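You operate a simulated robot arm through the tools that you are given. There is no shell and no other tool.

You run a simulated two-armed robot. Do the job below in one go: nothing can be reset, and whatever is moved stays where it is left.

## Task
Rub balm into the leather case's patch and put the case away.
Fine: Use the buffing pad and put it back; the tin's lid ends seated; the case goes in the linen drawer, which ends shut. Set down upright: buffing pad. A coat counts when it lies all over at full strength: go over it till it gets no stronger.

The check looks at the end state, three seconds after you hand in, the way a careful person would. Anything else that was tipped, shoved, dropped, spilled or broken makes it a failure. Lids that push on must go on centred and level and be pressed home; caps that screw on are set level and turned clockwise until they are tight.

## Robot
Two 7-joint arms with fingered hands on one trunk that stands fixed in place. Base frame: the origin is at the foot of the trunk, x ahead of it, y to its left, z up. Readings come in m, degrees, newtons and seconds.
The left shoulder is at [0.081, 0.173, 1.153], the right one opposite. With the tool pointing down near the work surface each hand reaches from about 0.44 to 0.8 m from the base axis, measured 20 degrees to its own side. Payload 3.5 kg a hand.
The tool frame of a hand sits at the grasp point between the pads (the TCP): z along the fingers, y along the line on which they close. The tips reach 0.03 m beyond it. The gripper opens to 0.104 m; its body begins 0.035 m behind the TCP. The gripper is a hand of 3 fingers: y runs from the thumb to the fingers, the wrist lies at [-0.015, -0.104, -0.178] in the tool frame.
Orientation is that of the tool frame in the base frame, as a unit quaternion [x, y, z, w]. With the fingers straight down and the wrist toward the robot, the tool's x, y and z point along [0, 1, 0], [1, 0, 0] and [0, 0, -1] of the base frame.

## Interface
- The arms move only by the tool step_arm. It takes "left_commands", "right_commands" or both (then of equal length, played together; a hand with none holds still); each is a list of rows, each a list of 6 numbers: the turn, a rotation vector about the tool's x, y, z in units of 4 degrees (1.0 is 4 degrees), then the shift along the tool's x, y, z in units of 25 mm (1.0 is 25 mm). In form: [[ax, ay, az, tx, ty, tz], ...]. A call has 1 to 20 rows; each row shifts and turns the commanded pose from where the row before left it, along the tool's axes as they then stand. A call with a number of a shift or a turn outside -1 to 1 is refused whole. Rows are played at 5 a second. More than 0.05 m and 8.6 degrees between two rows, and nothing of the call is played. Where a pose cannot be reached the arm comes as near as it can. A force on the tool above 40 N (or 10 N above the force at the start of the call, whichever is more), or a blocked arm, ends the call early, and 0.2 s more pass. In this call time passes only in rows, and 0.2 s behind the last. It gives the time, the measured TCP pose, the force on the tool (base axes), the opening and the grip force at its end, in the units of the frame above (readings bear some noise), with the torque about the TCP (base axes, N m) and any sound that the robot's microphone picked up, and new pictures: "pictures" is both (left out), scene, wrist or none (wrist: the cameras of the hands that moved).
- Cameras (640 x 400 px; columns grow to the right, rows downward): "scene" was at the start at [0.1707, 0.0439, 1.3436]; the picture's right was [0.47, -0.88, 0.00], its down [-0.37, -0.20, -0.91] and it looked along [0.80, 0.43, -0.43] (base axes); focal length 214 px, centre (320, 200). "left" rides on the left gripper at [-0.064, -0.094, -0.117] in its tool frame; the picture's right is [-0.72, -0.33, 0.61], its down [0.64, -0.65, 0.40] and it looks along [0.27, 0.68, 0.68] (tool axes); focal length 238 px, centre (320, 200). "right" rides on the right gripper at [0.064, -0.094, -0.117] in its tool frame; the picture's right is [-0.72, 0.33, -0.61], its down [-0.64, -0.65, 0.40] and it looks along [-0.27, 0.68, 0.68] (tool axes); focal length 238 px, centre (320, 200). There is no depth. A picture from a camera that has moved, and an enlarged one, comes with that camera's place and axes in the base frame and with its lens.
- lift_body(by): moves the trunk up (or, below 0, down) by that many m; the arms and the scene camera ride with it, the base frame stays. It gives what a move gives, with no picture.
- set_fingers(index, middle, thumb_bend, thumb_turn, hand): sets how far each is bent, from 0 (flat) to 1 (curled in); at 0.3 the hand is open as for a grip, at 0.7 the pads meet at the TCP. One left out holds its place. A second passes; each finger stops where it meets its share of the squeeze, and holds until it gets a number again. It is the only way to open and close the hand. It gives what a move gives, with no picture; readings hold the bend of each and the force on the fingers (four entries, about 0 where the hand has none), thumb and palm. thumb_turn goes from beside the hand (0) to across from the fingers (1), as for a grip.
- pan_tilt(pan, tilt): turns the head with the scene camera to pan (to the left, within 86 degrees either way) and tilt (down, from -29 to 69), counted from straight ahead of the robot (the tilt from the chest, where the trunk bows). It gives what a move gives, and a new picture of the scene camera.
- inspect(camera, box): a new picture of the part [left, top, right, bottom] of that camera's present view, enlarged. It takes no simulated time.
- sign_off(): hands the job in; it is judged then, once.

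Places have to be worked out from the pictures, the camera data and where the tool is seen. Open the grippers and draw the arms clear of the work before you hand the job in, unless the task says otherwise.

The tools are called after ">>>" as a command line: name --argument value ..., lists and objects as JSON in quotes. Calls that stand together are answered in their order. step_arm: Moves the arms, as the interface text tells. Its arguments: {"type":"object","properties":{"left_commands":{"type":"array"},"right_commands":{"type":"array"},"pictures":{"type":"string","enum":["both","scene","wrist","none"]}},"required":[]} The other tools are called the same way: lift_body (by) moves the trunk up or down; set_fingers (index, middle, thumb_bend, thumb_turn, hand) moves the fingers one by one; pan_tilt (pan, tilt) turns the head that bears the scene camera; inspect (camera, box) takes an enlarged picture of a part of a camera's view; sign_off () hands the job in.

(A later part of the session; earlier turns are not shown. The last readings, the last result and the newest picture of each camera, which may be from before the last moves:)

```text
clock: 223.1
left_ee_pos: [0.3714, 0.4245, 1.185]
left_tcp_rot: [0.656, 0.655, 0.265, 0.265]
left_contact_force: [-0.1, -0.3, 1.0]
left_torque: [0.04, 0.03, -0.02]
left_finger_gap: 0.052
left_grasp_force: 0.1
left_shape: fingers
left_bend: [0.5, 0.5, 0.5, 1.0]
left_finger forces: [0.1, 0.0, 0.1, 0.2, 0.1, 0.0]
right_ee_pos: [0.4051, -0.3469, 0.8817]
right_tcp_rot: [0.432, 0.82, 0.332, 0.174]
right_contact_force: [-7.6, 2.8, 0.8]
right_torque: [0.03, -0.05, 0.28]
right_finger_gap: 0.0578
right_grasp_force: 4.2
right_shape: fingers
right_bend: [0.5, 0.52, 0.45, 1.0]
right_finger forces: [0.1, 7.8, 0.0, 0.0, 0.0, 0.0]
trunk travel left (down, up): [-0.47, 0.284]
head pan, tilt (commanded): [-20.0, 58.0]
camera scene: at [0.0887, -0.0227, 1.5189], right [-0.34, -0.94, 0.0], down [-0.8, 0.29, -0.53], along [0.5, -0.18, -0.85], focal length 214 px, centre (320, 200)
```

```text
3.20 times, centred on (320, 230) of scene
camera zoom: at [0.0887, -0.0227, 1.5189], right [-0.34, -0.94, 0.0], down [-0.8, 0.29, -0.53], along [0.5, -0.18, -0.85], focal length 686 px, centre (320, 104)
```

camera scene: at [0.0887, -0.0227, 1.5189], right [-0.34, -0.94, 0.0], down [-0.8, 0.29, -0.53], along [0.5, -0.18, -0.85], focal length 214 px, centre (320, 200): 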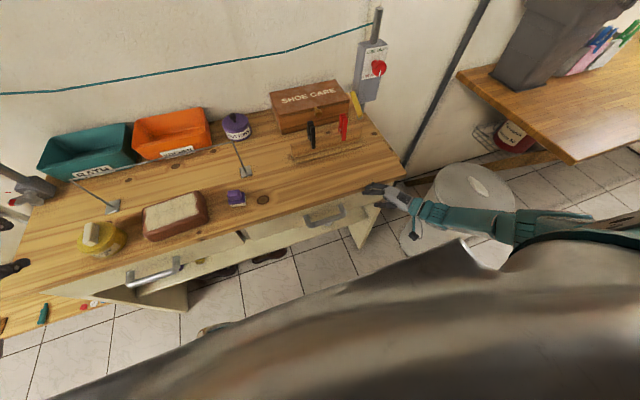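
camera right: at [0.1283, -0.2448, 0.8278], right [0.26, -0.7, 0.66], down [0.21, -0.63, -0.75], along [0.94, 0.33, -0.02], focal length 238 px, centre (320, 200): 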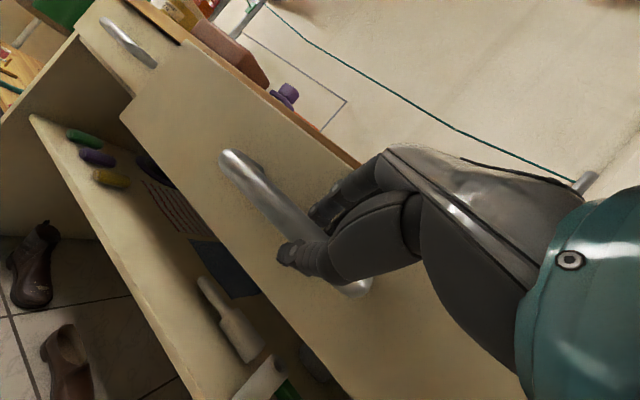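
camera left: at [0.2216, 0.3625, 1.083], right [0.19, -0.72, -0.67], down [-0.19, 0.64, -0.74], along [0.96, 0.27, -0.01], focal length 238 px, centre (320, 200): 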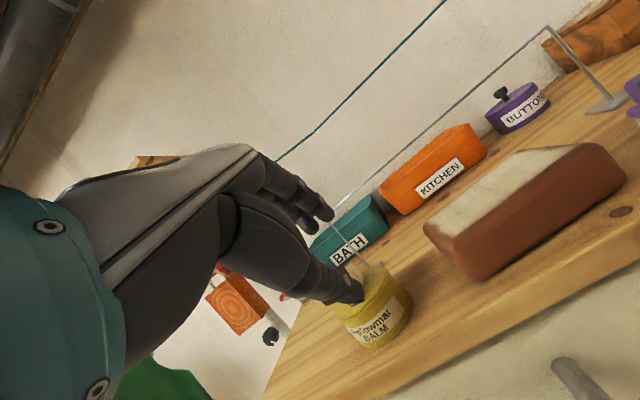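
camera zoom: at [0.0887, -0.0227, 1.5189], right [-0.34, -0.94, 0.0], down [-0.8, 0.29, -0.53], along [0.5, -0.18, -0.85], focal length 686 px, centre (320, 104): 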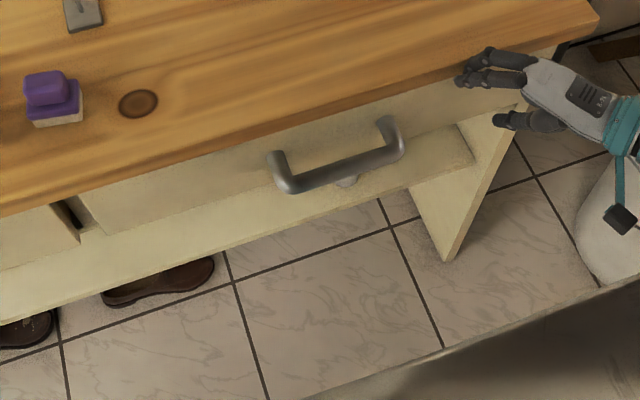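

The fingertips brushed the bench front since my sideways axis is angled; I'll pull straight back first, then move out to the side and up to a parked position.

>>> step_arm --right_commands '[[0, 0, 0, 0.45, -0.47, -0.46], [0, 0, 0, 0.45, -0.47, -0.46], [0, 0, 0, 0.45, -0.47, -0.46], [0, 0, 0, -0.66, -0.32, -0.31], [0, 0, 0, -0.66, -0.32, -0.31], [0, 0, 0, -0.66, -0.32, -0.31], [0, 0, 0, -0.66, -0.32, -0.31], [0, 0, 0, -0.66, -0.32, -0.31], [0, 0, 0, 0, 0, 0]]' --pictures "scene"

```text
clock: 225.1
left_ee_pos: [0.3718, 0.4251, 1.185]
left_tcp_rot: [0.657, 0.655, 0.264, 0.265]
left_contact_force: [-0.5, 0.2, 0.6]
left_torque: [0.02, 0.0, -0.03]
left_finger_gap: 0.0518
left_grasp_force: 0.0
left_shape: fingers
left_bend: [0.5, 0.5, 0.5, 1.0]
left_finger forces: [0.0, 0.1, 0.0, 0.0, 0.0, 0.0]
right_ee_pos: [0.3463, -0.4447, 0.8825]
right_tcp_rot: [0.432, 0.82, 0.332, 0.176]
right_contact_force: [-0.2, -0.2, -0.4]
right_torque: [-0.04, -0.01, -0.02]
right_finger_gap: 0.058
right_grasp_force: 0.1
right_shape: fingers
right_bend: [0.5, 0.5, 0.45, 1.0]
right_finger forces: [0.0, 0.0, 0.1, 0.0, 0.1, 0.0]
trunk travel left (down, up): [-0.47, 0.284]
head pan, tilt (commanded): [-20.0, 58.0]
camera scene: at [0.0895, -0.023, 1.5188], right [-0.34, -0.94, 0.0], down [-0.8, 0.29, -0.53], along [0.5, -0.18, -0.85], focal length 214 px, centre (320, 200)
```

scene: 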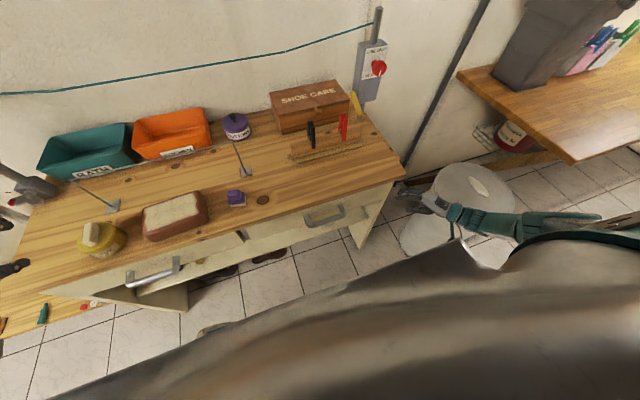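

Right hand is clear. Now I'll lower the trunk back 0.12 m (to the height that worked for the left arm) and bring the left hand to the left handle again.

>>> lift_body --by -0.12

>>> pan_tilt --pan 20 --tilt 50

>>> step_arm --left_commands '[[0, 0, 0, 0, -0.89, 0.7], [0, 0, 0, 0, -0.89, 0.7], [0, 0, 0, 0, -0.89, 0.7], [0, 0, 0, 0, -0.89, 0.7], [0, 0, 0, 0, -0.89, 0.7], [0, 0, 0, 0, -0.89, 0.7], [0, 0, 0, 0, 0, 0]]' --pictures "scene"

>>> inspect --camera "scene" --box '[150, 150, 290, 270]'

```text
clock: 226.6
left_ee_pos: [0.3718, 0.4252, 1.0664]
left_tcp_rot: [0.656, 0.655, 0.265, 0.266]
left_contact_force: [-0.8, -0.2, -0.5]
left_torque: [-0.03, 0.0, -0.02]
left_finger_gap: 0.0519
left_grasp_force: 0.1
left_shape: fingers
left_bend: [0.5, 0.5, 0.5, 1.0]
left_finger forces: [0.1, 0.0, 0.1, 0.0, 0.0, 0.0]
right_ee_pos: [0.3466, -0.4427, 0.7607]
right_tcp_rot: [0.433, 0.819, 0.332, 0.176]
right_contact_force: [-0.3, -0.6, 0.1]
right_torque: [-0.02, 0.0, -0.01]
right_finger_gap: 0.0583
right_grasp_force: 0.1
right_shape: fingers
right_bend: [0.5, 0.5, 0.45, 1.0]
right_finger forces: [0.1, 0.1, 0.0, 0.0, 0.0, 0.0]
trunk travel left (down, up): [-0.35, 0.404]
head pan, tilt (commanded): [-20.0, 58.0]
```

```text
clock: 227.6
left_ee_pos: [0.3725, 0.4247, 1.0651]
left_tcp_rot: [0.656, 0.655, 0.265, 0.265]
left_contact_force: [0.6, 0.4, 0.8]
left_torque: [-0.03, 0.02, 0.01]
left_finger_gap: 0.0516
left_grasp_force: 0.1
left_shape: fingers
left_bend: [0.5, 0.5, 0.5, 1.0]
left_finger forces: [0.0, 0.1, 0.0, 0.0, 0.1, 0.0]
right_ee_pos: [0.3471, -0.4419, 0.7617]
right_tcp_rot: [0.433, 0.819, 0.332, 0.175]
right_contact_force: [0.4, -0.6, -0.2]
right_torque: [-0.02, 0.06, -0.02]
right_finger_gap: 0.0578
right_grasp_force: 0.0
right_shape: fingers
right_bend: [0.5, 0.5, 0.45, 1.0]
right_finger forces: [0.1, 0.0, 0.1, 0.0, 0.1, 0.0]
trunk travel left (down, up): [-0.35, 0.404]
head pan, tilt (commanded): [20.0, 50.0]
camera scene: at [0.1248, 0.0267, 1.4081], right [0.34, -0.94, 0.0], down [-0.72, -0.26, -0.64], along [0.6, 0.22, -0.77], focal length 214 px, centre (320, 200)
```

scene: 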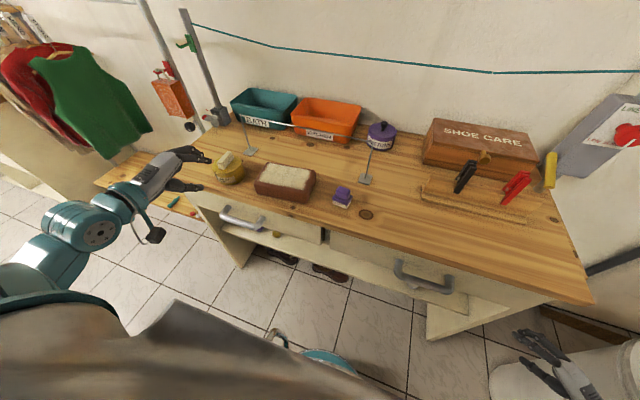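

```text
clock: 229.2
left_ee_pos: [0.3487, 0.4229, 0.8952]
left_tcp_rot: [0.656, 0.656, 0.265, 0.265]
left_contact_force: [-0.3, 0.5, 0.6]
left_torque: [-0.03, 0.03, 0.02]
left_finger_gap: 0.0518
left_grasp_force: 0.0
left_shape: fingers
left_bend: [0.5, 0.5, 0.5, 1.0]
left_finger forces: [0.0, 0.0, 0.0, 0.0, 0.0, 0.0]
right_ee_pos: [0.3465, -0.443, 0.7615]
right_tcp_rot: [0.434, 0.819, 0.332, 0.176]
right_contact_force: [0.2, -1.0, -0.3]
right_torque: [0.02, 0.01, -0.04]
right_finger_gap: 0.058
right_grasp_force: 0.0
right_shape: fingers
right_bend: [0.5, 0.5, 0.45, 1.0]
right_finger forces: [0.0, 0.0, 0.0, 0.1, 0.0, 0.0]
trunk travel left (down, up): [-0.35, 0.404]
head pan, tilt (commanded): [20.0, 50.0]
camera scene: at [0.1247, 0.0267, 1.4081], right [0.34, -0.94, 0.0], down [-0.72, -0.26, -0.64], along [0.6, 0.22, -0.77], focal length 214 px, centre (320, 200)
```

scene: 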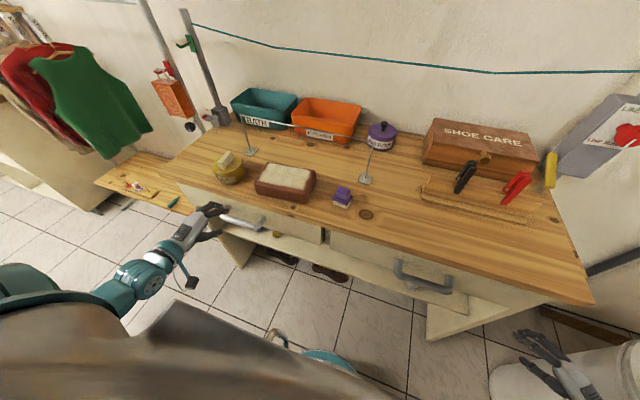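

```text
3.33 times, centred on (220, 210) of scene
camera zoom: at [0.1247, 0.0267, 1.4081], right [0.34, -0.94, 0.0], down [-0.72, -0.26, -0.64], along [0.6, 0.22, -0.77], focal length 715 px, centre (653, 167)
```

zoom: 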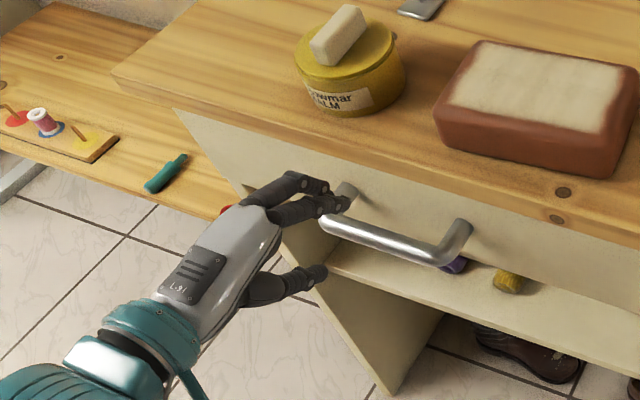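

Same starting point as before. Advancing onto the bar and closing the grip again.

>>> step_arm --left_commands '[[0, 0, 0, 0.08, -0.75, 0], [0, 0, 0, 0, 0, 0.9], [0, 0, 0, 0, 0, 0.9], [0, 0, 0, 0, 0, 0.8], [0, 0, 0, 0, 0, 0.6], [0, 0, 0, 0, 0, 0.6], [0, 0, 0, 0, 0, 0.25], [0, 0, 0, 0, 0, 0]]' --pictures "none"

>>> inspect --camera "scene" --box '[170, 190, 290, 270]'

```text
clock: 231.0
left_ee_pos: [0.4076, 0.4276, 0.811]
left_tcp_rot: [0.656, 0.655, 0.264, 0.265]
left_contact_force: [-0.7, -0.3, 0.7]
left_torque: [-0.02, 0.01, -0.02]
left_finger_gap: 0.0517
left_grasp_force: 0.1
left_shape: fingers
left_bend: [0.5, 0.5, 0.5, 1.0]
left_finger forces: [0.0, 0.1, 0.1, 0.0, 0.0, 0.0]
right_ee_pos: [0.3469, -0.4423, 0.7612]
right_tcp_rot: [0.433, 0.82, 0.332, 0.175]
right_contact_force: [-0.2, 0.2, -0.4]
right_torque: [0.01, -0.03, 0.02]
right_finger_gap: 0.0581
right_grasp_force: 0.0
right_shape: fingers
right_bend: [0.5, 0.5, 0.45, 1.0]
right_finger forces: [0.1, 0.1, 0.0, 0.0, 0.0, 0.0]
trunk travel left (down, up): [-0.35, 0.404]
head pan, tilt (commanded): [20.0, 50.0]
```

```text
5.00 times, centred on (230, 230) of scene
camera zoom: at [0.1248, 0.0268, 1.4081], right [0.34, -0.94, 0.0], down [-0.72, -0.26, -0.64], along [0.6, 0.22, -0.77], focal length 1072 px, centre (770, 50)
```

zoom: 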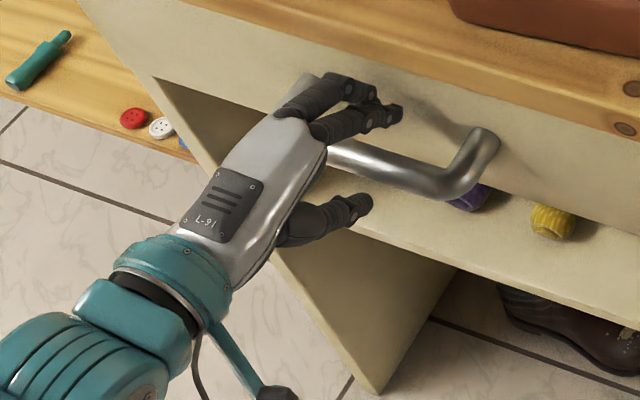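

The bar is again between fingers and thumb; closing the grip and pulling the drawer out slowly.

>>> set_fingers --hand "left" --index 0.8 --middle 0.8 --thumb_bend 0.75

>>> step_arm --left_commands '[[0, 0, 0, 0, -0.25, -0.24], [0, 0, 0, 0, -0.36, -0.35], [0, 0, 0, 0, -0.36, -0.35], [0, 0, 0, 0, -0.36, -0.35], [0, 0, 0, 0, -0.36, -0.35], [0, 0, 0, 0, -0.36, -0.35], [0, 0, 0, 0, -0.36, -0.35], [0, 0, 0, 0, -0.36, -0.35], [0, 0, 0, 0, -0.36, -0.35], [0, 0, 0, 0, -0.36, -0.35], [0, 0, 0, 0, -0.36, -0.35], [0, 0, 0, 0, -0.36, -0.35], [0, 0, 0, 0, 0, 0]]' --pictures "scene"

```text
clock: 232.0
left_ee_pos: [0.407, 0.4277, 0.8095]
left_tcp_rot: [0.656, 0.656, 0.264, 0.263]
left_contact_force: [0.8, -0.3, -6.2]
left_torque: [-0.03, 0.11, -0.03]
left_finger_gap: 0.0076
left_grasp_force: 19.2
left_shape: fingers
left_bend: [0.76, 0.75, 0.66, 1.0]
left_finger forces: [10.7, 10.2, 0.0, 0.0, 17.7, 0.0]
right_ee_pos: [0.3472, -0.4434, 0.7607]
right_tcp_rot: [0.433, 0.82, 0.331, 0.175]
right_contact_force: [0.1, -0.2, 0.9]
right_torque: [-0.04, -0.01, -0.02]
right_finger_gap: 0.0579
right_grasp_force: 0.1
right_shape: fingers
right_bend: [0.5, 0.5, 0.45, 1.0]
right_finger forces: [0.0, 0.0, 0.0, 0.1, 0.1, 0.1]
trunk travel left (down, up): [-0.35, 0.404]
head pan, tilt (commanded): [20.0, 50.0]
```

```text
clock: 234.8
left_ee_pos: [0.2593, 0.4276, 0.8102]
left_tcp_rot: [0.657, 0.655, 0.263, 0.265]
left_contact_force: [1.3, -8.9, -20.8]
left_torque: [-0.08, 0.15, -0.12]
left_finger_gap: 0.0095
left_grasp_force: 20.5
left_shape: fingers
left_bend: [0.76, 0.75, 0.64, 1.0]
left_finger forces: [10.1, 9.9, 0.0, 0.1, 21.5, 0.0]
right_ee_pos: [0.3482, -0.4431, 0.7605]
right_tcp_rot: [0.433, 0.82, 0.331, 0.174]
right_contact_force: [0.2, 0.3, 0.6]
right_torque: [-0.03, 0.01, -0.02]
right_finger_gap: 0.0577
right_grasp_force: 0.1
right_shape: fingers
right_bend: [0.5, 0.5, 0.45, 1.0]
right_finger forces: [0.1, 0.0, 0.0, 0.0, 0.1, 0.0]
trunk travel left (down, up): [-0.35, 0.404]
head pan, tilt (commanded): [20.0, 50.0]
camera scene: at [0.1257, 0.0272, 1.4079], right [0.34, -0.94, 0.0], down [-0.72, -0.26, -0.64], along [0.6, 0.22, -0.77], focal length 214 px, centre (320, 200)
```

scene: 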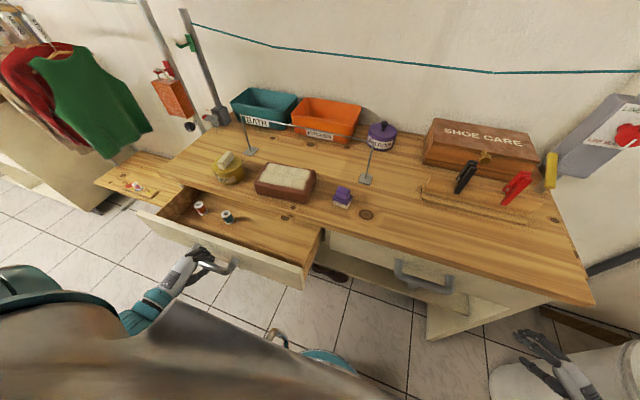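

Out by ~15 cm now, reels still standing. Pulling further for room.

>>> step_arm --left_commands '[[0, 0, 0, 0, -0.43, -0.25], [0, 0, 0, 0, -0.36, -0.35], [0, 0, 0, 0, -0.36, -0.35], [0, 0, 0, 0, -0.36, -0.35], [0, 0, 0, 0, 0, 0]]' --pictures "scene"

>>> inspect --camera "scene" --box '[140, 170, 340, 310]'

```text
clock: 236.0
left_ee_pos: [0.2079, 0.4267, 0.8102]
left_tcp_rot: [0.655, 0.655, 0.266, 0.265]
left_contact_force: [1.7, -4.2, -4.1]
left_torque: [0.0, 0.06, -0.11]
left_finger_gap: 0.0081
left_grasp_force: 19.1
left_shape: fingers
left_bend: [0.76, 0.75, 0.66, 1.0]
left_finger forces: [10.6, 10.0, 0.1, 0.0, 17.0, 0.0]
right_ee_pos: [0.3454, -0.4428, 0.7609]
right_tcp_rot: [0.432, 0.82, 0.332, 0.174]
right_contact_force: [1.1, -0.7, 0.1]
right_torque: [-0.03, 0.0, -0.02]
right_finger_gap: 0.0578
right_grasp_force: 0.1
right_shape: fingers
right_bend: [0.5, 0.5, 0.45, 1.0]
right_finger forces: [0.0, 0.0, 0.0, 0.0, 0.0, 0.0]
trunk travel left (down, up): [-0.35, 0.404]
head pan, tilt (commanded): [20.0, 50.0]
camera scene: at [0.1251, 0.0267, 1.4081], right [0.34, -0.94, 0.0], down [-0.72, -0.26, -0.64], along [0.6, 0.22, -0.77], focal length 214 px, centre (320, 200)
```

scene: 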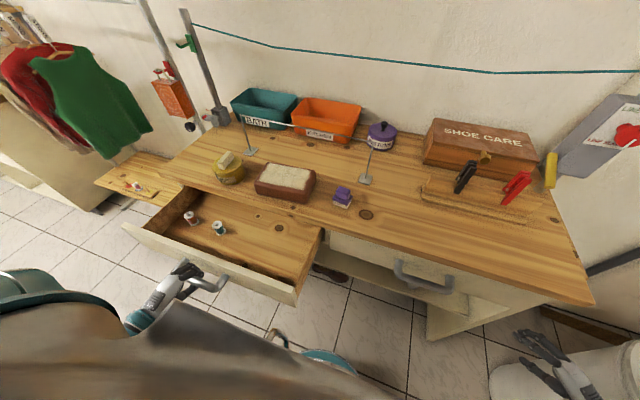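

```text
2.86 times, centred on (240, 240) of scene
camera zoom: at [0.1251, 0.0267, 1.4081], right [0.34, -0.94, 0.0], down [-0.72, -0.26, -0.64], along [0.6, 0.22, -0.77], focal length 613 px, centre (549, 86)
```

zoom: 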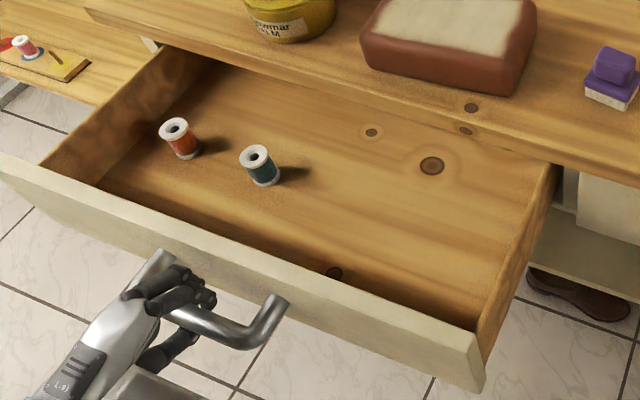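

Now open ~20 cm with the reels still upright at the left. I'll pull 3 cm more for comfortable clearance.

>>> step_arm --left_commands '[[0, 0, 0, 0, -0.36, -0.35], [0, 0, 0, 0, -0.36, -0.35], [0, 0, 0, 0, -0.2, -0.2], [0, 0, 0, 0, 0, 0]]' --pictures "scene"

>>> inspect --camera "scene" --box '[140, 180, 340, 320]'

```text
clock: 237.0
left_ee_pos: [0.1757, 0.4276, 0.8097]
left_tcp_rot: [0.657, 0.655, 0.263, 0.264]
left_contact_force: [1.3, -3.5, -5.7]
left_torque: [-0.08, 0.07, -0.09]
left_finger_gap: 0.0078
left_grasp_force: 19.4
left_shape: fingers
left_bend: [0.76, 0.75, 0.66, 1.0]
left_finger forces: [10.7, 10.1, 0.1, 0.1, 17.9, 0.1]
right_ee_pos: [0.3474, -0.4425, 0.7611]
right_tcp_rot: [0.433, 0.82, 0.331, 0.174]
right_contact_force: [0.4, 0.4, 0.3]
right_torque: [-0.01, -0.01, -0.02]
right_finger_gap: 0.0577
right_grasp_force: 0.2
right_shape: fingers
right_bend: [0.5, 0.5, 0.45, 1.0]
right_finger forces: [0.1, 0.0, 0.1, 0.0, 0.0, 0.1]
trunk travel left (down, up): [-0.35, 0.404]
head pan, tilt (commanded): [20.0, 50.0]
camera scene: at [0.125, 0.0268, 1.408], right [0.34, -0.94, 0.0], down [-0.72, -0.26, -0.64], along [0.6, 0.22, -0.77], focal length 214 px, centre (320, 200)
```

scene: 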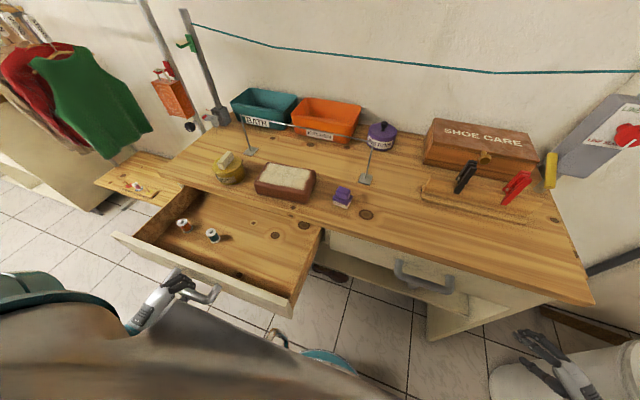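

```text
2.86 times, centred on (240, 250) of scene
camera zoom: at [0.125, 0.0268, 1.408], right [0.34, -0.94, 0.0], down [-0.72, -0.26, -0.64], along [0.6, 0.22, -0.77], focal length 613 px, centre (549, 57)
```

zoom: 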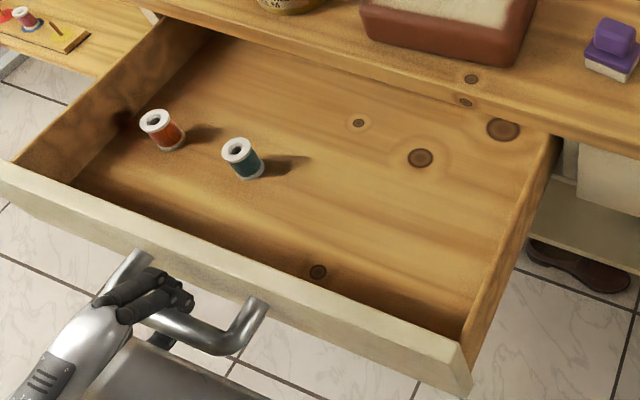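

The drawer is open ~23 cm, with clear space at its right half. Releasing the handle, backing off, then raising the left hand clear.

>>> set_fingers --hand "left" --index 0.5 --middle 0.5 --thumb_bend 0.45

>>> step_arm --left_commands '[[0, 0, 0, 0, -0.1, -0.6], [0, 0, 0, 0, 0, -0.8], [0, 0, 0, 0, 0, -0.6], [0, 0, 0, 0, 0.4, -0.8], [0, 0, 0, 0, 0.8, -0.8], [0, 0, 0, 0, 0.85, -0.88], [0, 0, 0, 0, 0.85, -0.88]]' --pictures "scene"

>>> inspect --camera "scene" --box '[140, 180, 340, 320]'

```text
clock: 238.0
left_ee_pos: [0.1753, 0.4273, 0.8102]
left_tcp_rot: [0.656, 0.655, 0.265, 0.265]
left_contact_force: [1.3, 0.7, -0.9]
left_torque: [-0.03, 0.06, 0.02]
left_finger_gap: 0.0578
left_grasp_force: 0.1
left_shape: fingers
left_bend: [0.5, 0.5, 0.45, 0.99]
left_finger forces: [0.0, 0.0, 0.1, 0.0, 0.0, 0.1]
right_ee_pos: [0.3469, -0.4436, 0.7625]
right_tcp_rot: [0.434, 0.819, 0.331, 0.176]
right_contact_force: [-0.1, 0.6, -0.9]
right_torque: [-0.01, 0.01, -0.01]
right_finger_gap: 0.0574
right_grasp_force: 0.1
right_shape: fingers
right_bend: [0.5, 0.5, 0.45, 1.0]
right_finger forces: [0.0, 0.0, 0.0, 0.0, 0.1, 0.0]
trunk travel left (down, up): [-0.35, 0.404]
head pan, tilt (commanded): [20.0, 50.0]
```

```text
clock: 239.6
left_ee_pos: [0.1333, 0.4246, 0.9558]
left_tcp_rot: [0.656, 0.656, 0.265, 0.264]
left_contact_force: [0.7, 0.3, 1.0]
left_torque: [0.0, 0.01, -0.02]
left_finger_gap: 0.0578
left_grasp_force: 0.0
left_shape: fingers
left_bend: [0.5, 0.5, 0.45, 0.99]
left_finger forces: [0.1, 0.1, 0.0, 0.0, 0.1, 0.0]
right_ee_pos: [0.3466, -0.4432, 0.7614]
right_tcp_rot: [0.433, 0.819, 0.333, 0.175]
right_contact_force: [0.3, 0.1, 0.9]
right_torque: [0.0, 0.01, 0.02]
right_finger_gap: 0.0578
right_grasp_force: 0.0
right_shape: fingers
right_bend: [0.5, 0.5, 0.45, 1.0]
right_finger forces: [0.0, 0.0, 0.0, 0.1, 0.0, 0.0]
trunk travel left (down, up): [-0.35, 0.404]
head pan, tilt (commanded): [20.0, 50.0]
camera scene: at [0.1248, 0.0266, 1.4081], right [0.34, -0.94, 0.0], down [-0.72, -0.26, -0.64], along [0.6, 0.22, -0.77], focal length 214 px, centre (320, 200)
```

scene: 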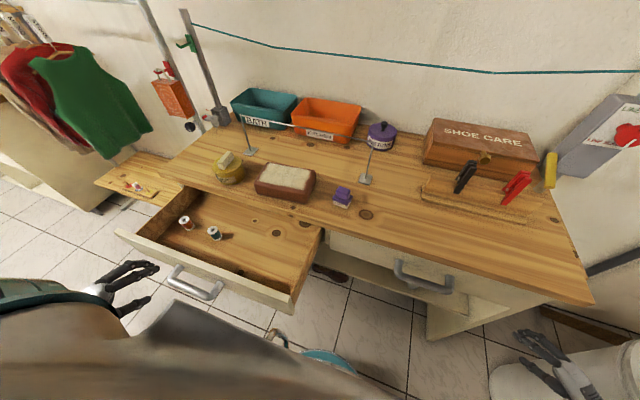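

```text
2.86 times, centred on (240, 250) of scene
camera zoom: at [0.1248, 0.0266, 1.4081], right [0.34, -0.94, 0.0], down [-0.72, -0.26, -0.64], along [0.6, 0.22, -0.77], focal length 613 px, centre (549, 57)
```

zoom: 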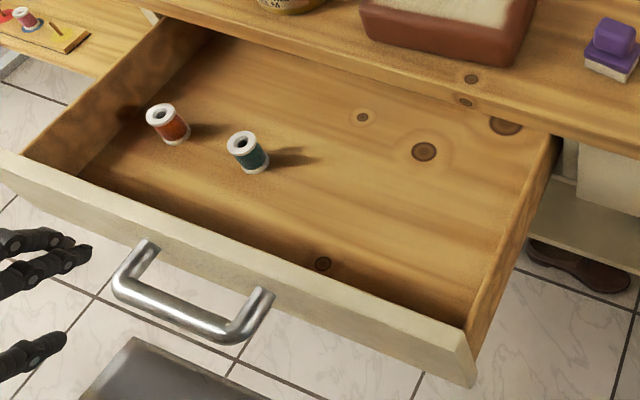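

Clear of the handle. Now I'll bring the left hand forward and up, then straighten it to point down.

>>> step_arm --left_commands '[[0, 0, 0, 0, 0.84, 0], [0, 0, 0, 0, 0.84, 0], [0, 0, 0, 0, 0.84, 0], [0, 0, 0, 0, 0.84, 0.1], [0, 0, 0, 0, 0.84, 0.1], [0, 0, 0, 0, 0.84, 0.2], [0, 0, 0, 0, 0.84, 0.2], [0, 0, 0, 0, 0.84, 0.3], [1, 0, 0, 0, 0.6, 0], [1, 0, 0, 0, 0.4, 0], [1, 0, 0, 0, 0, 0], [1, 0, 0, 0, 0, 0], [1, 0, 0, 0, 0, 0], [1, 0, 0, 0, 0, 0], [1, 0, 0, 0, 0, 0], [1, 0, 0, 0, 0, 0], [1, 0, 0, 0, 0, 0], [1, 0, 0, 0, 0, 0], [1, 0, 0, 0, 0, 0]]' --pictures "both"

```text
clock: 243.6
left_ee_pos: [0.2874, 0.4327, 1.066]
left_tcp_rot: [0.72, 0.693, 0.016, 0.02]
left_contact_force: [-0.5, 0.4, -0.8]
left_torque: [0.0, -0.01, 0.02]
left_finger_gap: 0.0583
left_grasp_force: 0.1
left_shape: fingers
left_bend: [0.5, 0.5, 0.45, 0.99]
left_finger forces: [0.1, 0.1, 0.1, 0.0, 0.0, 0.0]
left hand out of reach, approached as far as the arm can: row 9, 10, 12, 14
right_ee_pos: [0.3478, -0.4429, 0.7605]
right_tcp_rot: [0.434, 0.82, 0.331, 0.175]
right_contact_force: [0.3, 0.4, 0.2]
right_torque: [0.02, -0.02, -0.01]
right_finger_gap: 0.058
right_grasp_force: 0.0
right_shape: fingers
right_bend: [0.5, 0.5, 0.45, 1.0]
right_finger forces: [0.0, 0.1, 0.1, 0.0, 0.0, 0.0]
trunk travel left (down, up): [-0.35, 0.404]
head pan, tilt (commanded): [20.0, 50.0]
camera scene: at [0.1251, 0.0267, 1.408], right [0.34, -0.94, 0.0], down [-0.72, -0.26, -0.64], along [0.6, 0.22, -0.77], focal length 214 px, centre (320, 200)
camera left: at [0.1839, 0.3738, 1.1763], right [-0.32, -0.71, -0.63], down [-0.61, 0.66, -0.44], along [0.73, 0.24, -0.64], focal length 238 px, centre (320, 200)
```

scene: 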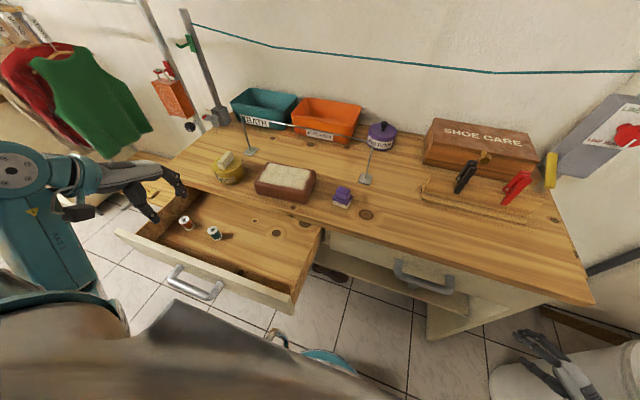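
left: 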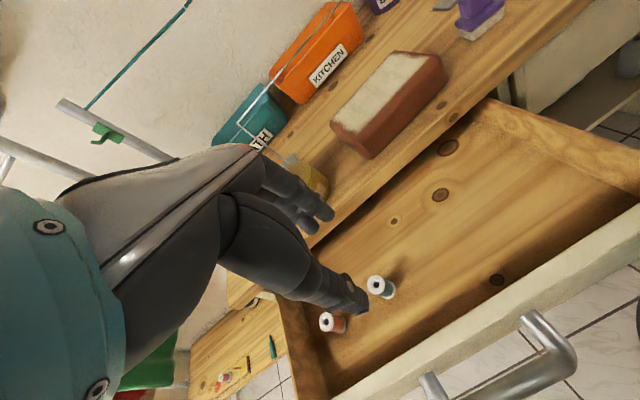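

The left hand is nearly straight down again above the open drawer. I'll measure the case and drawer from both cameras before picking the case up.

>>> inspect --camera "scene" --box '[235, 150, 335, 215]'

>>> inspect --camera "scene" --box '[110, 180, 330, 320]'

>>> inspect --camera "left" --box '[320, 30, 640, 300]'

```text
6.15 times, centred on (285, 182) of scene
camera zoom: at [0.1251, 0.0267, 1.408], right [0.34, -0.94, 0.0], down [-0.72, -0.26, -0.64], along [0.6, 0.22, -0.77], focal length 1320 px, centre (535, 308)
```

zoom: 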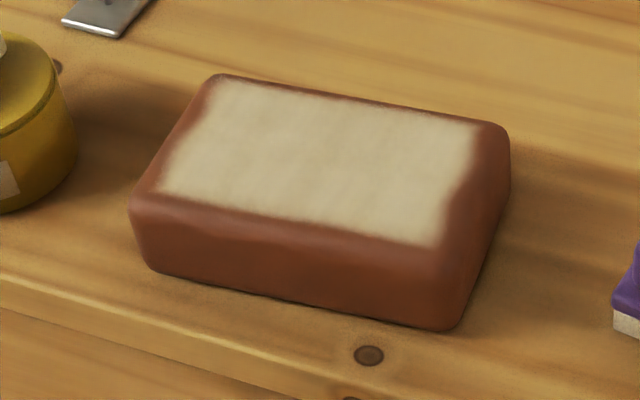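

```text
2.86 times, centred on (220, 250) of scene
camera zoom: at [0.1251, 0.0267, 1.408], right [0.34, -0.94, 0.0], down [-0.72, -0.26, -0.64], along [0.6, 0.22, -0.77], focal length 613 px, centre (606, 57)
```

zoom: 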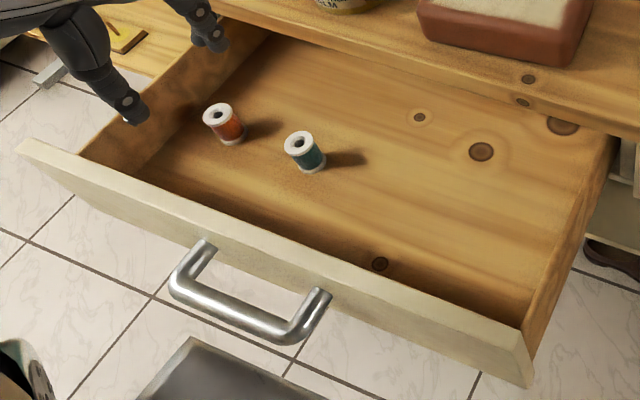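

```text
1.48 times, centred on (480, 165) of left
camera zoom: at [0.1839, 0.3738, 1.1763], right [-0.32, -0.71, -0.63], down [-0.61, 0.66, -0.44], along [0.73, 0.24, -0.64], focal length 353 px, centre (83, 252)
```

zoom: 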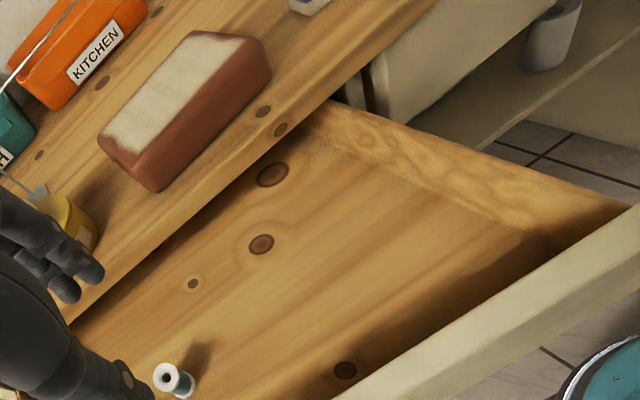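

Case centre ≈ (0.540, 0.289), yaw ≈ 5.5°, width ≈ 0.10; drawer floor z ≈ 0.746 with free space y 0.15–0.45. I'll open the fingers wider, level the hand, align its yaw and move above the case.

>>> set_fingers --hand "left" --index 0.18 --middle 0.18 --thumb_bend 0.18 --thumb_turn 1.0

>>> step_arm --left_commands '[[0.73, 0.08, -1, 0, 0, -0.3], [0, 0, -1, 0, 0, -0.3], [0, 0, 0, -0.67, 0.94, 0], [0, 0, 0, -0.67, 0.94, 0], [0, 0, 0, -0.67, 0.94, 0], [0, 0, 0, -0.67, 0.94, 0], [0, 0, 0, -0.67, 0.94, 0], [0, 0, 0, -0.67, 0.94, 0], [0, 0, 0, -0.67, 0.94, 0], [0, 0, 0, -0.67, 0.94, 0], [0, 0, 0, -0.67, 0.94, 0], [0, 0, 0, -0.67, 0.94, 0], [0, 0, 0, 0, 0, 0]]' --pictures "both"

```text
clock: 244.6
left_ee_pos: [0.2861, 0.4336, 1.0657]
left_tcp_rot: [0.719, 0.694, 0.018, 0.022]
left_contact_force: [0.1, 0.3, -0.1]
left_torque: [-0.01, -0.02, 0.03]
left_finger_gap: 0.1297
left_grasp_force: 0.0
left_shape: fingers
left_bend: [0.18, 0.18, 0.18, 0.97]
left_finger forces: [0.0, 0.0, 0.1, 0.1, 0.0, 0.0]
right_ee_pos: [0.3467, -0.4417, 0.7606]
right_tcp_rot: [0.433, 0.82, 0.331, 0.175]
right_contact_force: [0.3, 0.0, 0.0]
right_torque: [-0.02, 0.01, 0.05]
right_finger_gap: 0.0577
right_grasp_force: 0.1
right_shape: fingers
right_bend: [0.5, 0.5, 0.45, 1.0]
right_finger forces: [0.0, 0.0, 0.0, 0.0, 0.0, 0.0]
trunk travel left (down, up): [-0.35, 0.404]
head pan, tilt (commanded): [20.0, 50.0]
```

```text
clock: 247.4
left_ee_pos: [0.5155, 0.3927, 1.0315]
left_tcp_rot: [0.674, 0.738, -0.001, 0.004]
left_contact_force: [0.0, 1.2, 0.0]
left_torque: [0.03, -0.03, 0.01]
left_finger_gap: 0.1298
left_grasp_force: 0.0
left_shape: fingers
left_bend: [0.18, 0.18, 0.18, 0.97]
left_finger forces: [0.1, 0.0, 0.0, 0.0, 0.0, 0.0]
left hand out of reach, approached as far as the arm can: row 1, 2, 3, 5, 9, 10, 11, 12
right_ee_pos: [0.3466, -0.4418, 0.762]
right_tcp_rot: [0.433, 0.819, 0.332, 0.175]
right_contact_force: [0.3, 0.1, 0.8]
right_torque: [0.07, 0.02, 0.02]
right_finger_gap: 0.0577
right_grasp_force: 0.1
right_shape: fingers
right_bend: [0.5, 0.5, 0.45, 1.0]
right_finger forces: [0.0, 0.0, 0.0, 0.0, 0.0, 0.0]
trunk travel left (down, up): [-0.35, 0.404]
head pan, tilt (commanded): [20.0, 50.0]
camera scene: at [0.1246, 0.0268, 1.4081], right [0.34, -0.94, 0.0], down [-0.72, -0.26, -0.64], along [0.6, 0.22, -0.77], focal length 214 px, centre (320, 200)
camera left: at [0.4256, 0.3219, 1.1473], right [-0.26, -0.75, -0.61], down [-0.71, 0.58, -0.41], along [0.66, 0.32, -0.68], focal length 238 px, centre (320, 200)
```

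scene: 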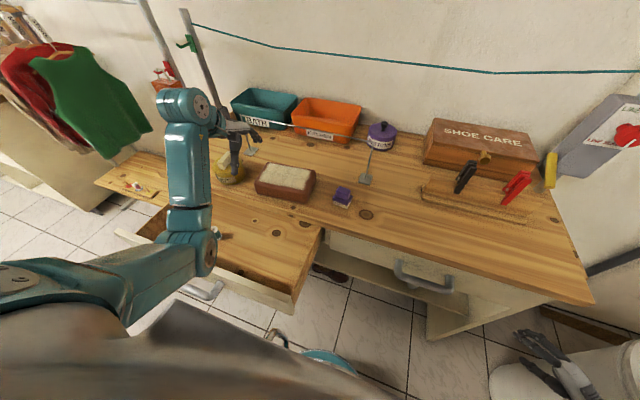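
left: 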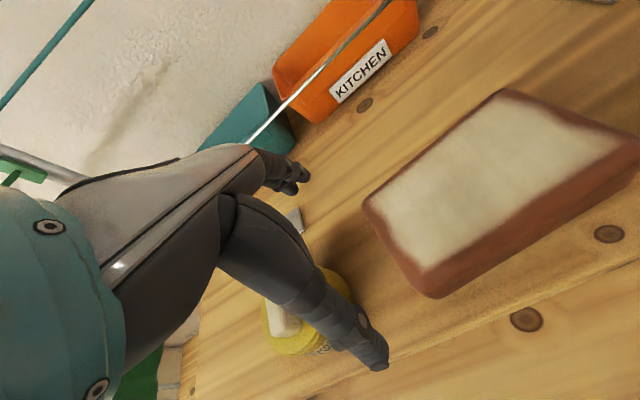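

The arm took an elbow-low posture over the open drawer and stopped short. I'll check that nothing in the drawer was touched.

>>> inspect --camera "scene" --box '[110, 130, 330, 300]'

```text
2.35 times, centred on (220, 215) of scene
camera zoom: at [0.1246, 0.0268, 1.4081], right [0.34, -0.94, 0.0], down [-0.72, -0.26, -0.64], along [0.6, 0.22, -0.77], focal length 505 px, centre (555, 165)
```

zoom: 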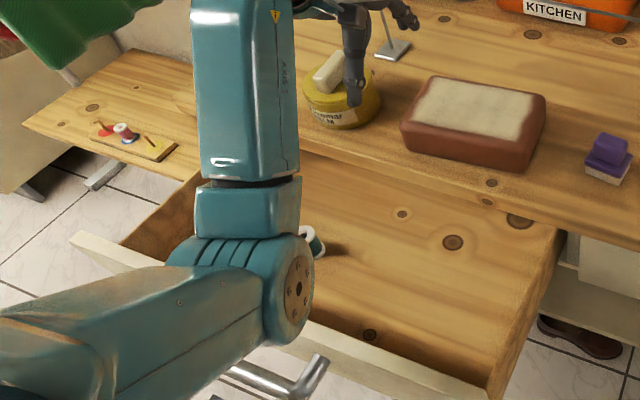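

The reels are fine; the elbow is just hovering above. I'll raise the hand high and back to let the elbow swing up and outward into its earlier posture.

>>> step_arm --left_commands '[[0, 0, 0, 0, 0, -1], [0, 0, 0, 0, -0.2, -1], [0, 0, 0, 0, -0.5, -1], [0, 0, 0, 0, -0.6, -1], [0, 0, 0, 0.2, -0.6, -1], [0, 0, 0, 0.2, -0.7, -1], [0, 0, 0, 0.2, -0.7, -1], [0, 0, 0, 0.2, -0.7, -1], [0, 0, 0, 0.2, -0.7, -1], [0, 0, 0, 0.2, -0.7, -1], [0, 0, 0, 0, -0.7, -1], [0, 0, 0, 0, -0.7, -1], [0, 0, 0, 0, -0.7, -1], [0, 0, 0, 0, -0.5, -1]]' --pictures "scene"

```text
clock: 250.4
left_ee_pos: [0.4615, 0.5502, 1.2485]
left_tcp_rot: [0.671, 0.742, 0.0, 0.002]
left_contact_force: [-0.2, -0.2, -0.5]
left_torque: [0.02, -0.01, 0.0]
left_finger_gap: 0.1298
left_grasp_force: 0.1
left_shape: fingers
left_bend: [0.18, 0.18, 0.18, 0.97]
left_finger forces: [0.1, 0.0, 0.1, 0.0, 0.0, 0.0]
left hand out of reach, approached as far as the arm can: row 1, 3, 4, 5, 6, 7, 8, 9, 10, 11, 12, 13, 14
right_ee_pos: [0.3469, -0.4427, 0.7616]
right_tcp_rot: [0.433, 0.82, 0.332, 0.175]
right_contact_force: [-0.4, 0.8, -0.9]
right_torque: [-0.01, -0.04, 0.02]
right_finger_gap: 0.0578
right_grasp_force: 0.0
right_shape: fingers
right_bend: [0.5, 0.5, 0.45, 1.0]
right_finger forces: [0.1, 0.0, 0.1, 0.1, 0.1, 0.0]
trunk travel left (down, up): [-0.35, 0.404]
head pan, tilt (commanded): [20.0, 50.0]
camera scene: at [0.1245, 0.0267, 1.4081], right [0.34, -0.94, 0.0], down [-0.72, -0.26, -0.64], along [0.6, 0.22, -0.77], focal length 214 px, centre (320, 200)
```

scene: 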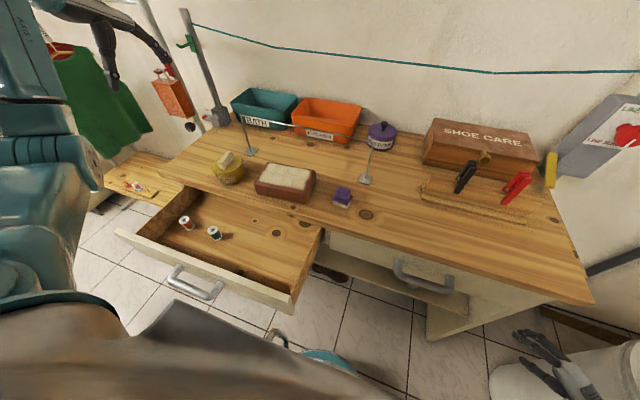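

The elbow is still low. I'll stretch the arm out nearly straight to the front-left, then fold back in, to let the posture reset.

>>> step_arm --left_commands '[[0, 0, 0, 0.5, 0.8, 0], [0, 0, 0, 0.5, 0.8, 0], [0, 0, 0, 0.5, 0.8, 0], [0, 0, 0, 0.5, 0.8, 0], [0, 0, 0, 0.3, 0.5, 0], [0, 0, 0, 0, 0, -0.8], [0, 0, 0, 0, 0, -0.8], [0, 0, 0, 0, 0, -0.8], [0, 0, 0, 0, 0, -0.8]]' --pictures "scene"

```text
clock: 252.4
left_ee_pos: [0.5326, 0.6084, 1.3235]
left_tcp_rot: [0.67, 0.742, 0.001, 0.001]
left_contact_force: [-0.5, -0.2, -0.5]
left_torque: [0.0, 0.0, 0.0]
left_finger_gap: 0.1295
left_grasp_force: 0.1
left_shape: fingers
left_bend: [0.18, 0.18, 0.18, 0.97]
left_finger forces: [0.1, 0.0, 0.0, 0.0, 0.0, 0.0]
left hand out of reach, approached as far as the arm can: row 8, 9
right_ee_pos: [0.3467, -0.4437, 0.7606]
right_tcp_rot: [0.433, 0.82, 0.333, 0.174]
right_contact_force: [0.2, 0.0, 0.5]
right_torque: [0.03, -0.01, 0.01]
right_finger_gap: 0.0577
right_grasp_force: 0.1
right_shape: fingers
right_bend: [0.5, 0.5, 0.45, 1.0]
right_finger forces: [0.0, 0.0, 0.0, 0.0, 0.0, 0.0]
trunk travel left (down, up): [-0.35, 0.404]
head pan, tilt (commanded): [20.0, 50.0]
camera scene: at [0.1244, 0.0261, 1.4081], right [0.34, -0.94, 0.0], down [-0.72, -0.26, -0.64], along [0.6, 0.22, -0.77], focal length 214 px, centre (320, 200)
```

scene: 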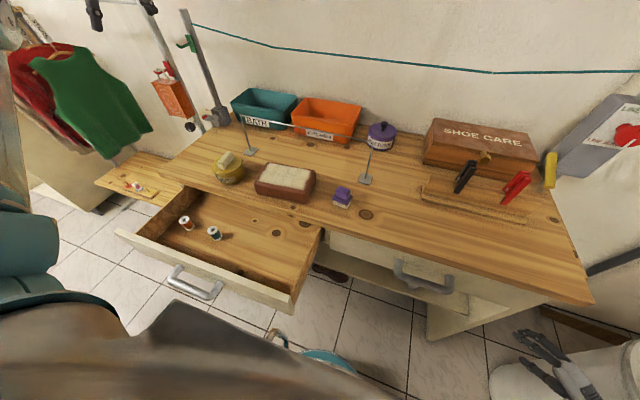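

I'll turn the head left to see the arm's posture.

>>> pan_tilt --pan 70 --tilt 30

```text
clock: 253.6
left_ee_pos: [0.5334, 0.6083, 1.3214]
left_tcp_rot: [0.67, 0.742, 0.001, 0.002]
left_contact_force: [-0.2, 0.3, 0.0]
left_torque: [0.0, -0.03, -0.02]
left_finger_gap: 0.1297
left_grasp_force: 0.1
left_shape: fingers
left_bend: [0.18, 0.18, 0.18, 0.97]
left_finger forces: [0.1, 0.0, 0.0, 0.1, 0.0, 0.1]
right_ee_pos: [0.3462, -0.4425, 0.7608]
right_tcp_rot: [0.434, 0.82, 0.331, 0.175]
right_contact_force: [0.3, 0.6, -0.8]
right_torque: [0.0, -0.02, -0.02]
right_finger_gap: 0.0579
right_grasp_force: 0.0
right_shape: fingers
right_bend: [0.5, 0.5, 0.45, 1.0]
right_finger forces: [0.1, 0.0, 0.0, 0.1, 0.0, 0.0]
trunk travel left (down, up): [-0.35, 0.404]
head pan, tilt (commanded): [70.0, 30.0]
camera scene: at [0.0835, 0.0854, 1.4376], right [0.94, -0.34, 0.0], down [-0.17, -0.47, -0.87], along [0.3, 0.81, -0.5], focal length 214 px, centre (320, 200)
```

scene: 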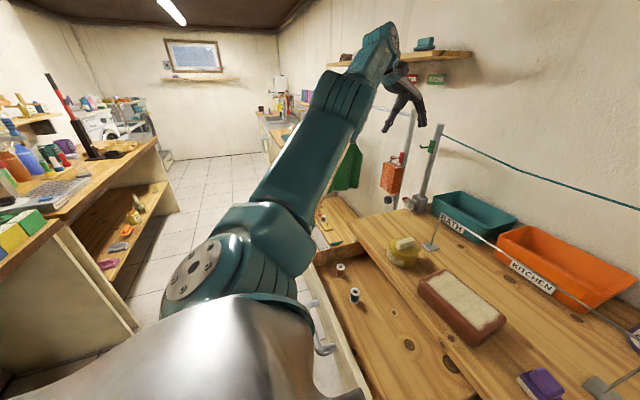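

The arm is now nearly straight. I'll fold it inward at this height to a point high above the case and see how the elbow settles.

>>> step_arm --left_commands '[[0, 0, 0, -0.9, 0, 0], [0, 0, 0, -0.9, 0, 0], [0, 0, 0, -0.9, 0, 0], [0, 0, 0, -0.9, 0, 0], [0, 0, 0, -0.9, 0, 0], [0, 0, 0, -0.9, 0, 0], [0, 0, 0, -0.9, 0, 0], [0, 0, 0, -0.9, 0, 0], [0, 0, 0, -0.9, 0, 0], [0, 0, 0, -0.9, 0, 0], [0, 0, 0, -0.9, 0, 0], [0, 0, 0, -0.9, 0.1, 0], [0, 0, 0, -0.9, 0.1, 0], [0, 0, 0, -0.3, 0.1, 0]]' --pictures "scene"

```text
clock: 256.6
left_ee_pos: [0.6405, 0.3691, 1.372]
left_tcp_rot: [0.671, 0.741, 0.001, -0.001]
left_contact_force: [0.7, 0.3, -0.7]
left_torque: [0.03, 0.01, -0.03]
left_finger_gap: 0.1296
left_grasp_force: 0.2
left_shape: fingers
left_bend: [0.18, 0.18, 0.18, 0.97]
left_finger forces: [0.1, 0.0, 0.0, 0.0, 0.0, 0.0]
left hand out of reach, approached as far as the arm can: row 1, 2, 3, 4, 5, 6, 7, 8, 9, 10, 11, 12, 14
right_ee_pos: [0.3476, -0.4433, 0.7615]
right_tcp_rot: [0.432, 0.82, 0.332, 0.175]
right_contact_force: [-0.2, 0.9, -0.2]
right_torque: [0.02, 0.01, -0.02]
right_finger_gap: 0.0579
right_grasp_force: 0.1
right_shape: fingers
right_bend: [0.5, 0.5, 0.45, 1.0]
right_finger forces: [0.1, 0.1, 0.0, 0.0, 0.1, 0.0]
trunk travel left (down, up): [-0.35, 0.404]
head pan, tilt (commanded): [70.0, 30.0]
camera scene: at [0.0834, 0.0858, 1.4376], right [0.94, -0.34, 0.0], down [-0.17, -0.47, -0.87], along [0.3, 0.81, -0.5], focal length 214 px, centre (320, 200)
```

scene: 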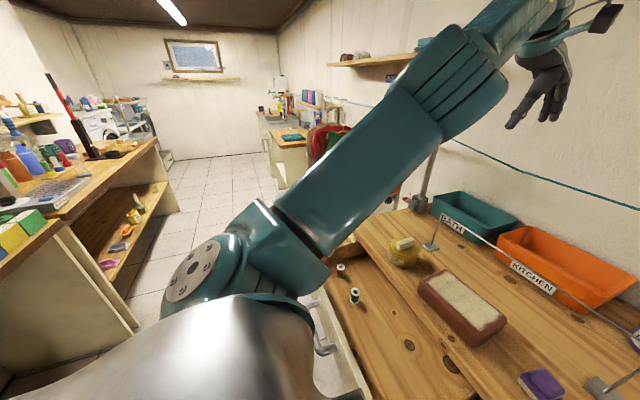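

The arm is stuck straight out. I'll command it back toward the robot and down so the elbow bends.

>>> step_arm --left_commands '[[0, 0, 0, 0, -0.8, 0.6], [0, 0, 0, 0, -0.8, 0.6], [0, 0, 0, 0, -0.8, 0.6], [0, 0, 0, 0, -0.8, 0.6], [0, 0, 0, 0, -0.8, 0.6], [0, 0, 0, 0, -0.8, 0.6], [0, 0, 0, 0, -0.8, 0.6], [0, 0, 0, 0, -0.8, 0.6]]' --pictures "scene"

```text
clock: 258.4
left_ee_pos: [0.6464, 0.401, 1.3456]
left_tcp_rot: [0.67, 0.742, 0.0, 0.001]
left_contact_force: [0.9, 0.0, 0.2]
left_torque: [-0.04, 0.01, 0.04]
left_finger_gap: 0.1298
left_grasp_force: 0.1
left_shape: fingers
left_bend: [0.18, 0.18, 0.18, 0.97]
left_finger forces: [0.0, 0.1, 0.0, 0.1, 0.0, 0.0]
left hand out of reach, approached as far as the arm can: row 1, 2, 3, 4, 5, 6, 7, 8
right_ee_pos: [0.3465, -0.4429, 0.7605]
right_tcp_rot: [0.433, 0.82, 0.332, 0.176]
right_contact_force: [0.3, -0.6, 0.2]
right_torque: [-0.03, 0.02, 0.0]
right_finger_gap: 0.0578
right_grasp_force: 0.1
right_shape: fingers
right_bend: [0.5, 0.5, 0.45, 1.0]
right_finger forces: [0.0, 0.0, 0.0, 0.1, 0.1, 0.0]
trunk travel left (down, up): [-0.35, 0.404]
head pan, tilt (commanded): [70.0, 30.0]
camera scene: at [0.0834, 0.0857, 1.4376], right [0.94, -0.34, 0.0], down [-0.17, -0.47, -0.87], along [0.3, 0.81, -0.5], focal length 214 px, centre (320, 200)
```

scene: 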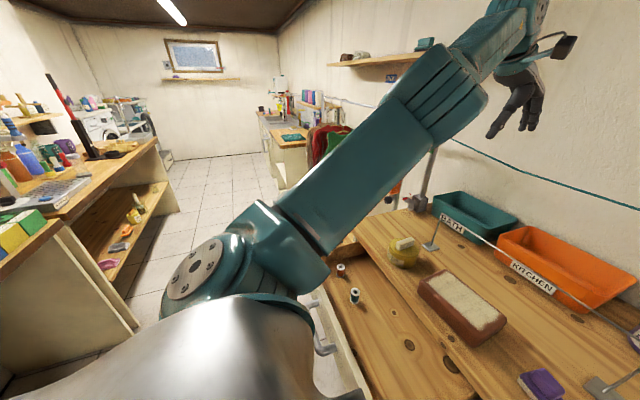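

Still locked. I'll go back outward-left and lower, the way it came, so the elbow can bend again.

>>> step_arm --left_commands '[[0, 0, 0, 0.9, -0.4, 0.3], [0, 0, 0, 0.9, -0.4, 0.3], [0, 0, 0, 0.9, -0.4, 0.3], [0, 0, 0, 0.9, -0.4, 0.3], [0, 0, 0, 0.9, -0.4, 0.5], [0, 0, 0, 0.9, -0.4, 0.5], [0, 0, 0, 0.5, -0.6, 0.6], [0, 0, 0, 0.3, -0.6, 0.6], [0, 0, 0, 0.3, -0.6, 0.6], [0, 0, 0, 0.3, -0.6, 0.6]]' --pictures "scene"

```text
clock: 260.6
left_ee_pos: [0.571, 0.6014, 1.2607]
left_tcp_rot: [0.67, 0.742, 0.0, 0.001]
left_contact_force: [-0.6, 0.1, -0.2]
left_torque: [-0.01, 0.02, 0.04]
left_finger_gap: 0.1297
left_grasp_force: 0.1
left_shape: fingers
left_bend: [0.18, 0.18, 0.18, 0.97]
left_finger forces: [0.0, 0.0, 0.0, 0.0, 0.1, 0.0]
left hand out of reach, approached as far as the arm can: row 1, 2, 3, 4, 5, 6, 7, 8, 9, 10
right_ee_pos: [0.3461, -0.4435, 0.7605]
right_tcp_rot: [0.433, 0.82, 0.331, 0.174]
right_contact_force: [-0.2, -0.2, -0.6]
right_torque: [-0.02, -0.03, 0.01]
right_finger_gap: 0.0577
right_grasp_force: 0.0
right_shape: fingers
right_bend: [0.5, 0.5, 0.45, 1.0]
right_finger forces: [0.0, 0.0, 0.1, 0.1, 0.1, 0.0]
trunk travel left (down, up): [-0.35, 0.404]
head pan, tilt (commanded): [70.0, 30.0]
camera scene: at [0.0834, 0.0858, 1.4376], right [0.94, -0.34, 0.0], down [-0.17, -0.47, -0.87], along [0.3, 0.81, -0.5], focal length 214 px, centre (320, 200)
```

scene: 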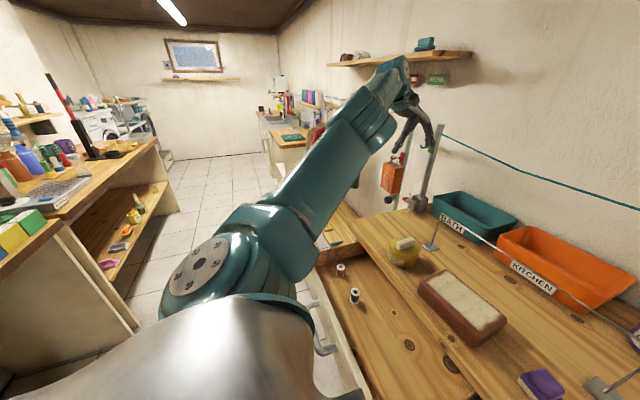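

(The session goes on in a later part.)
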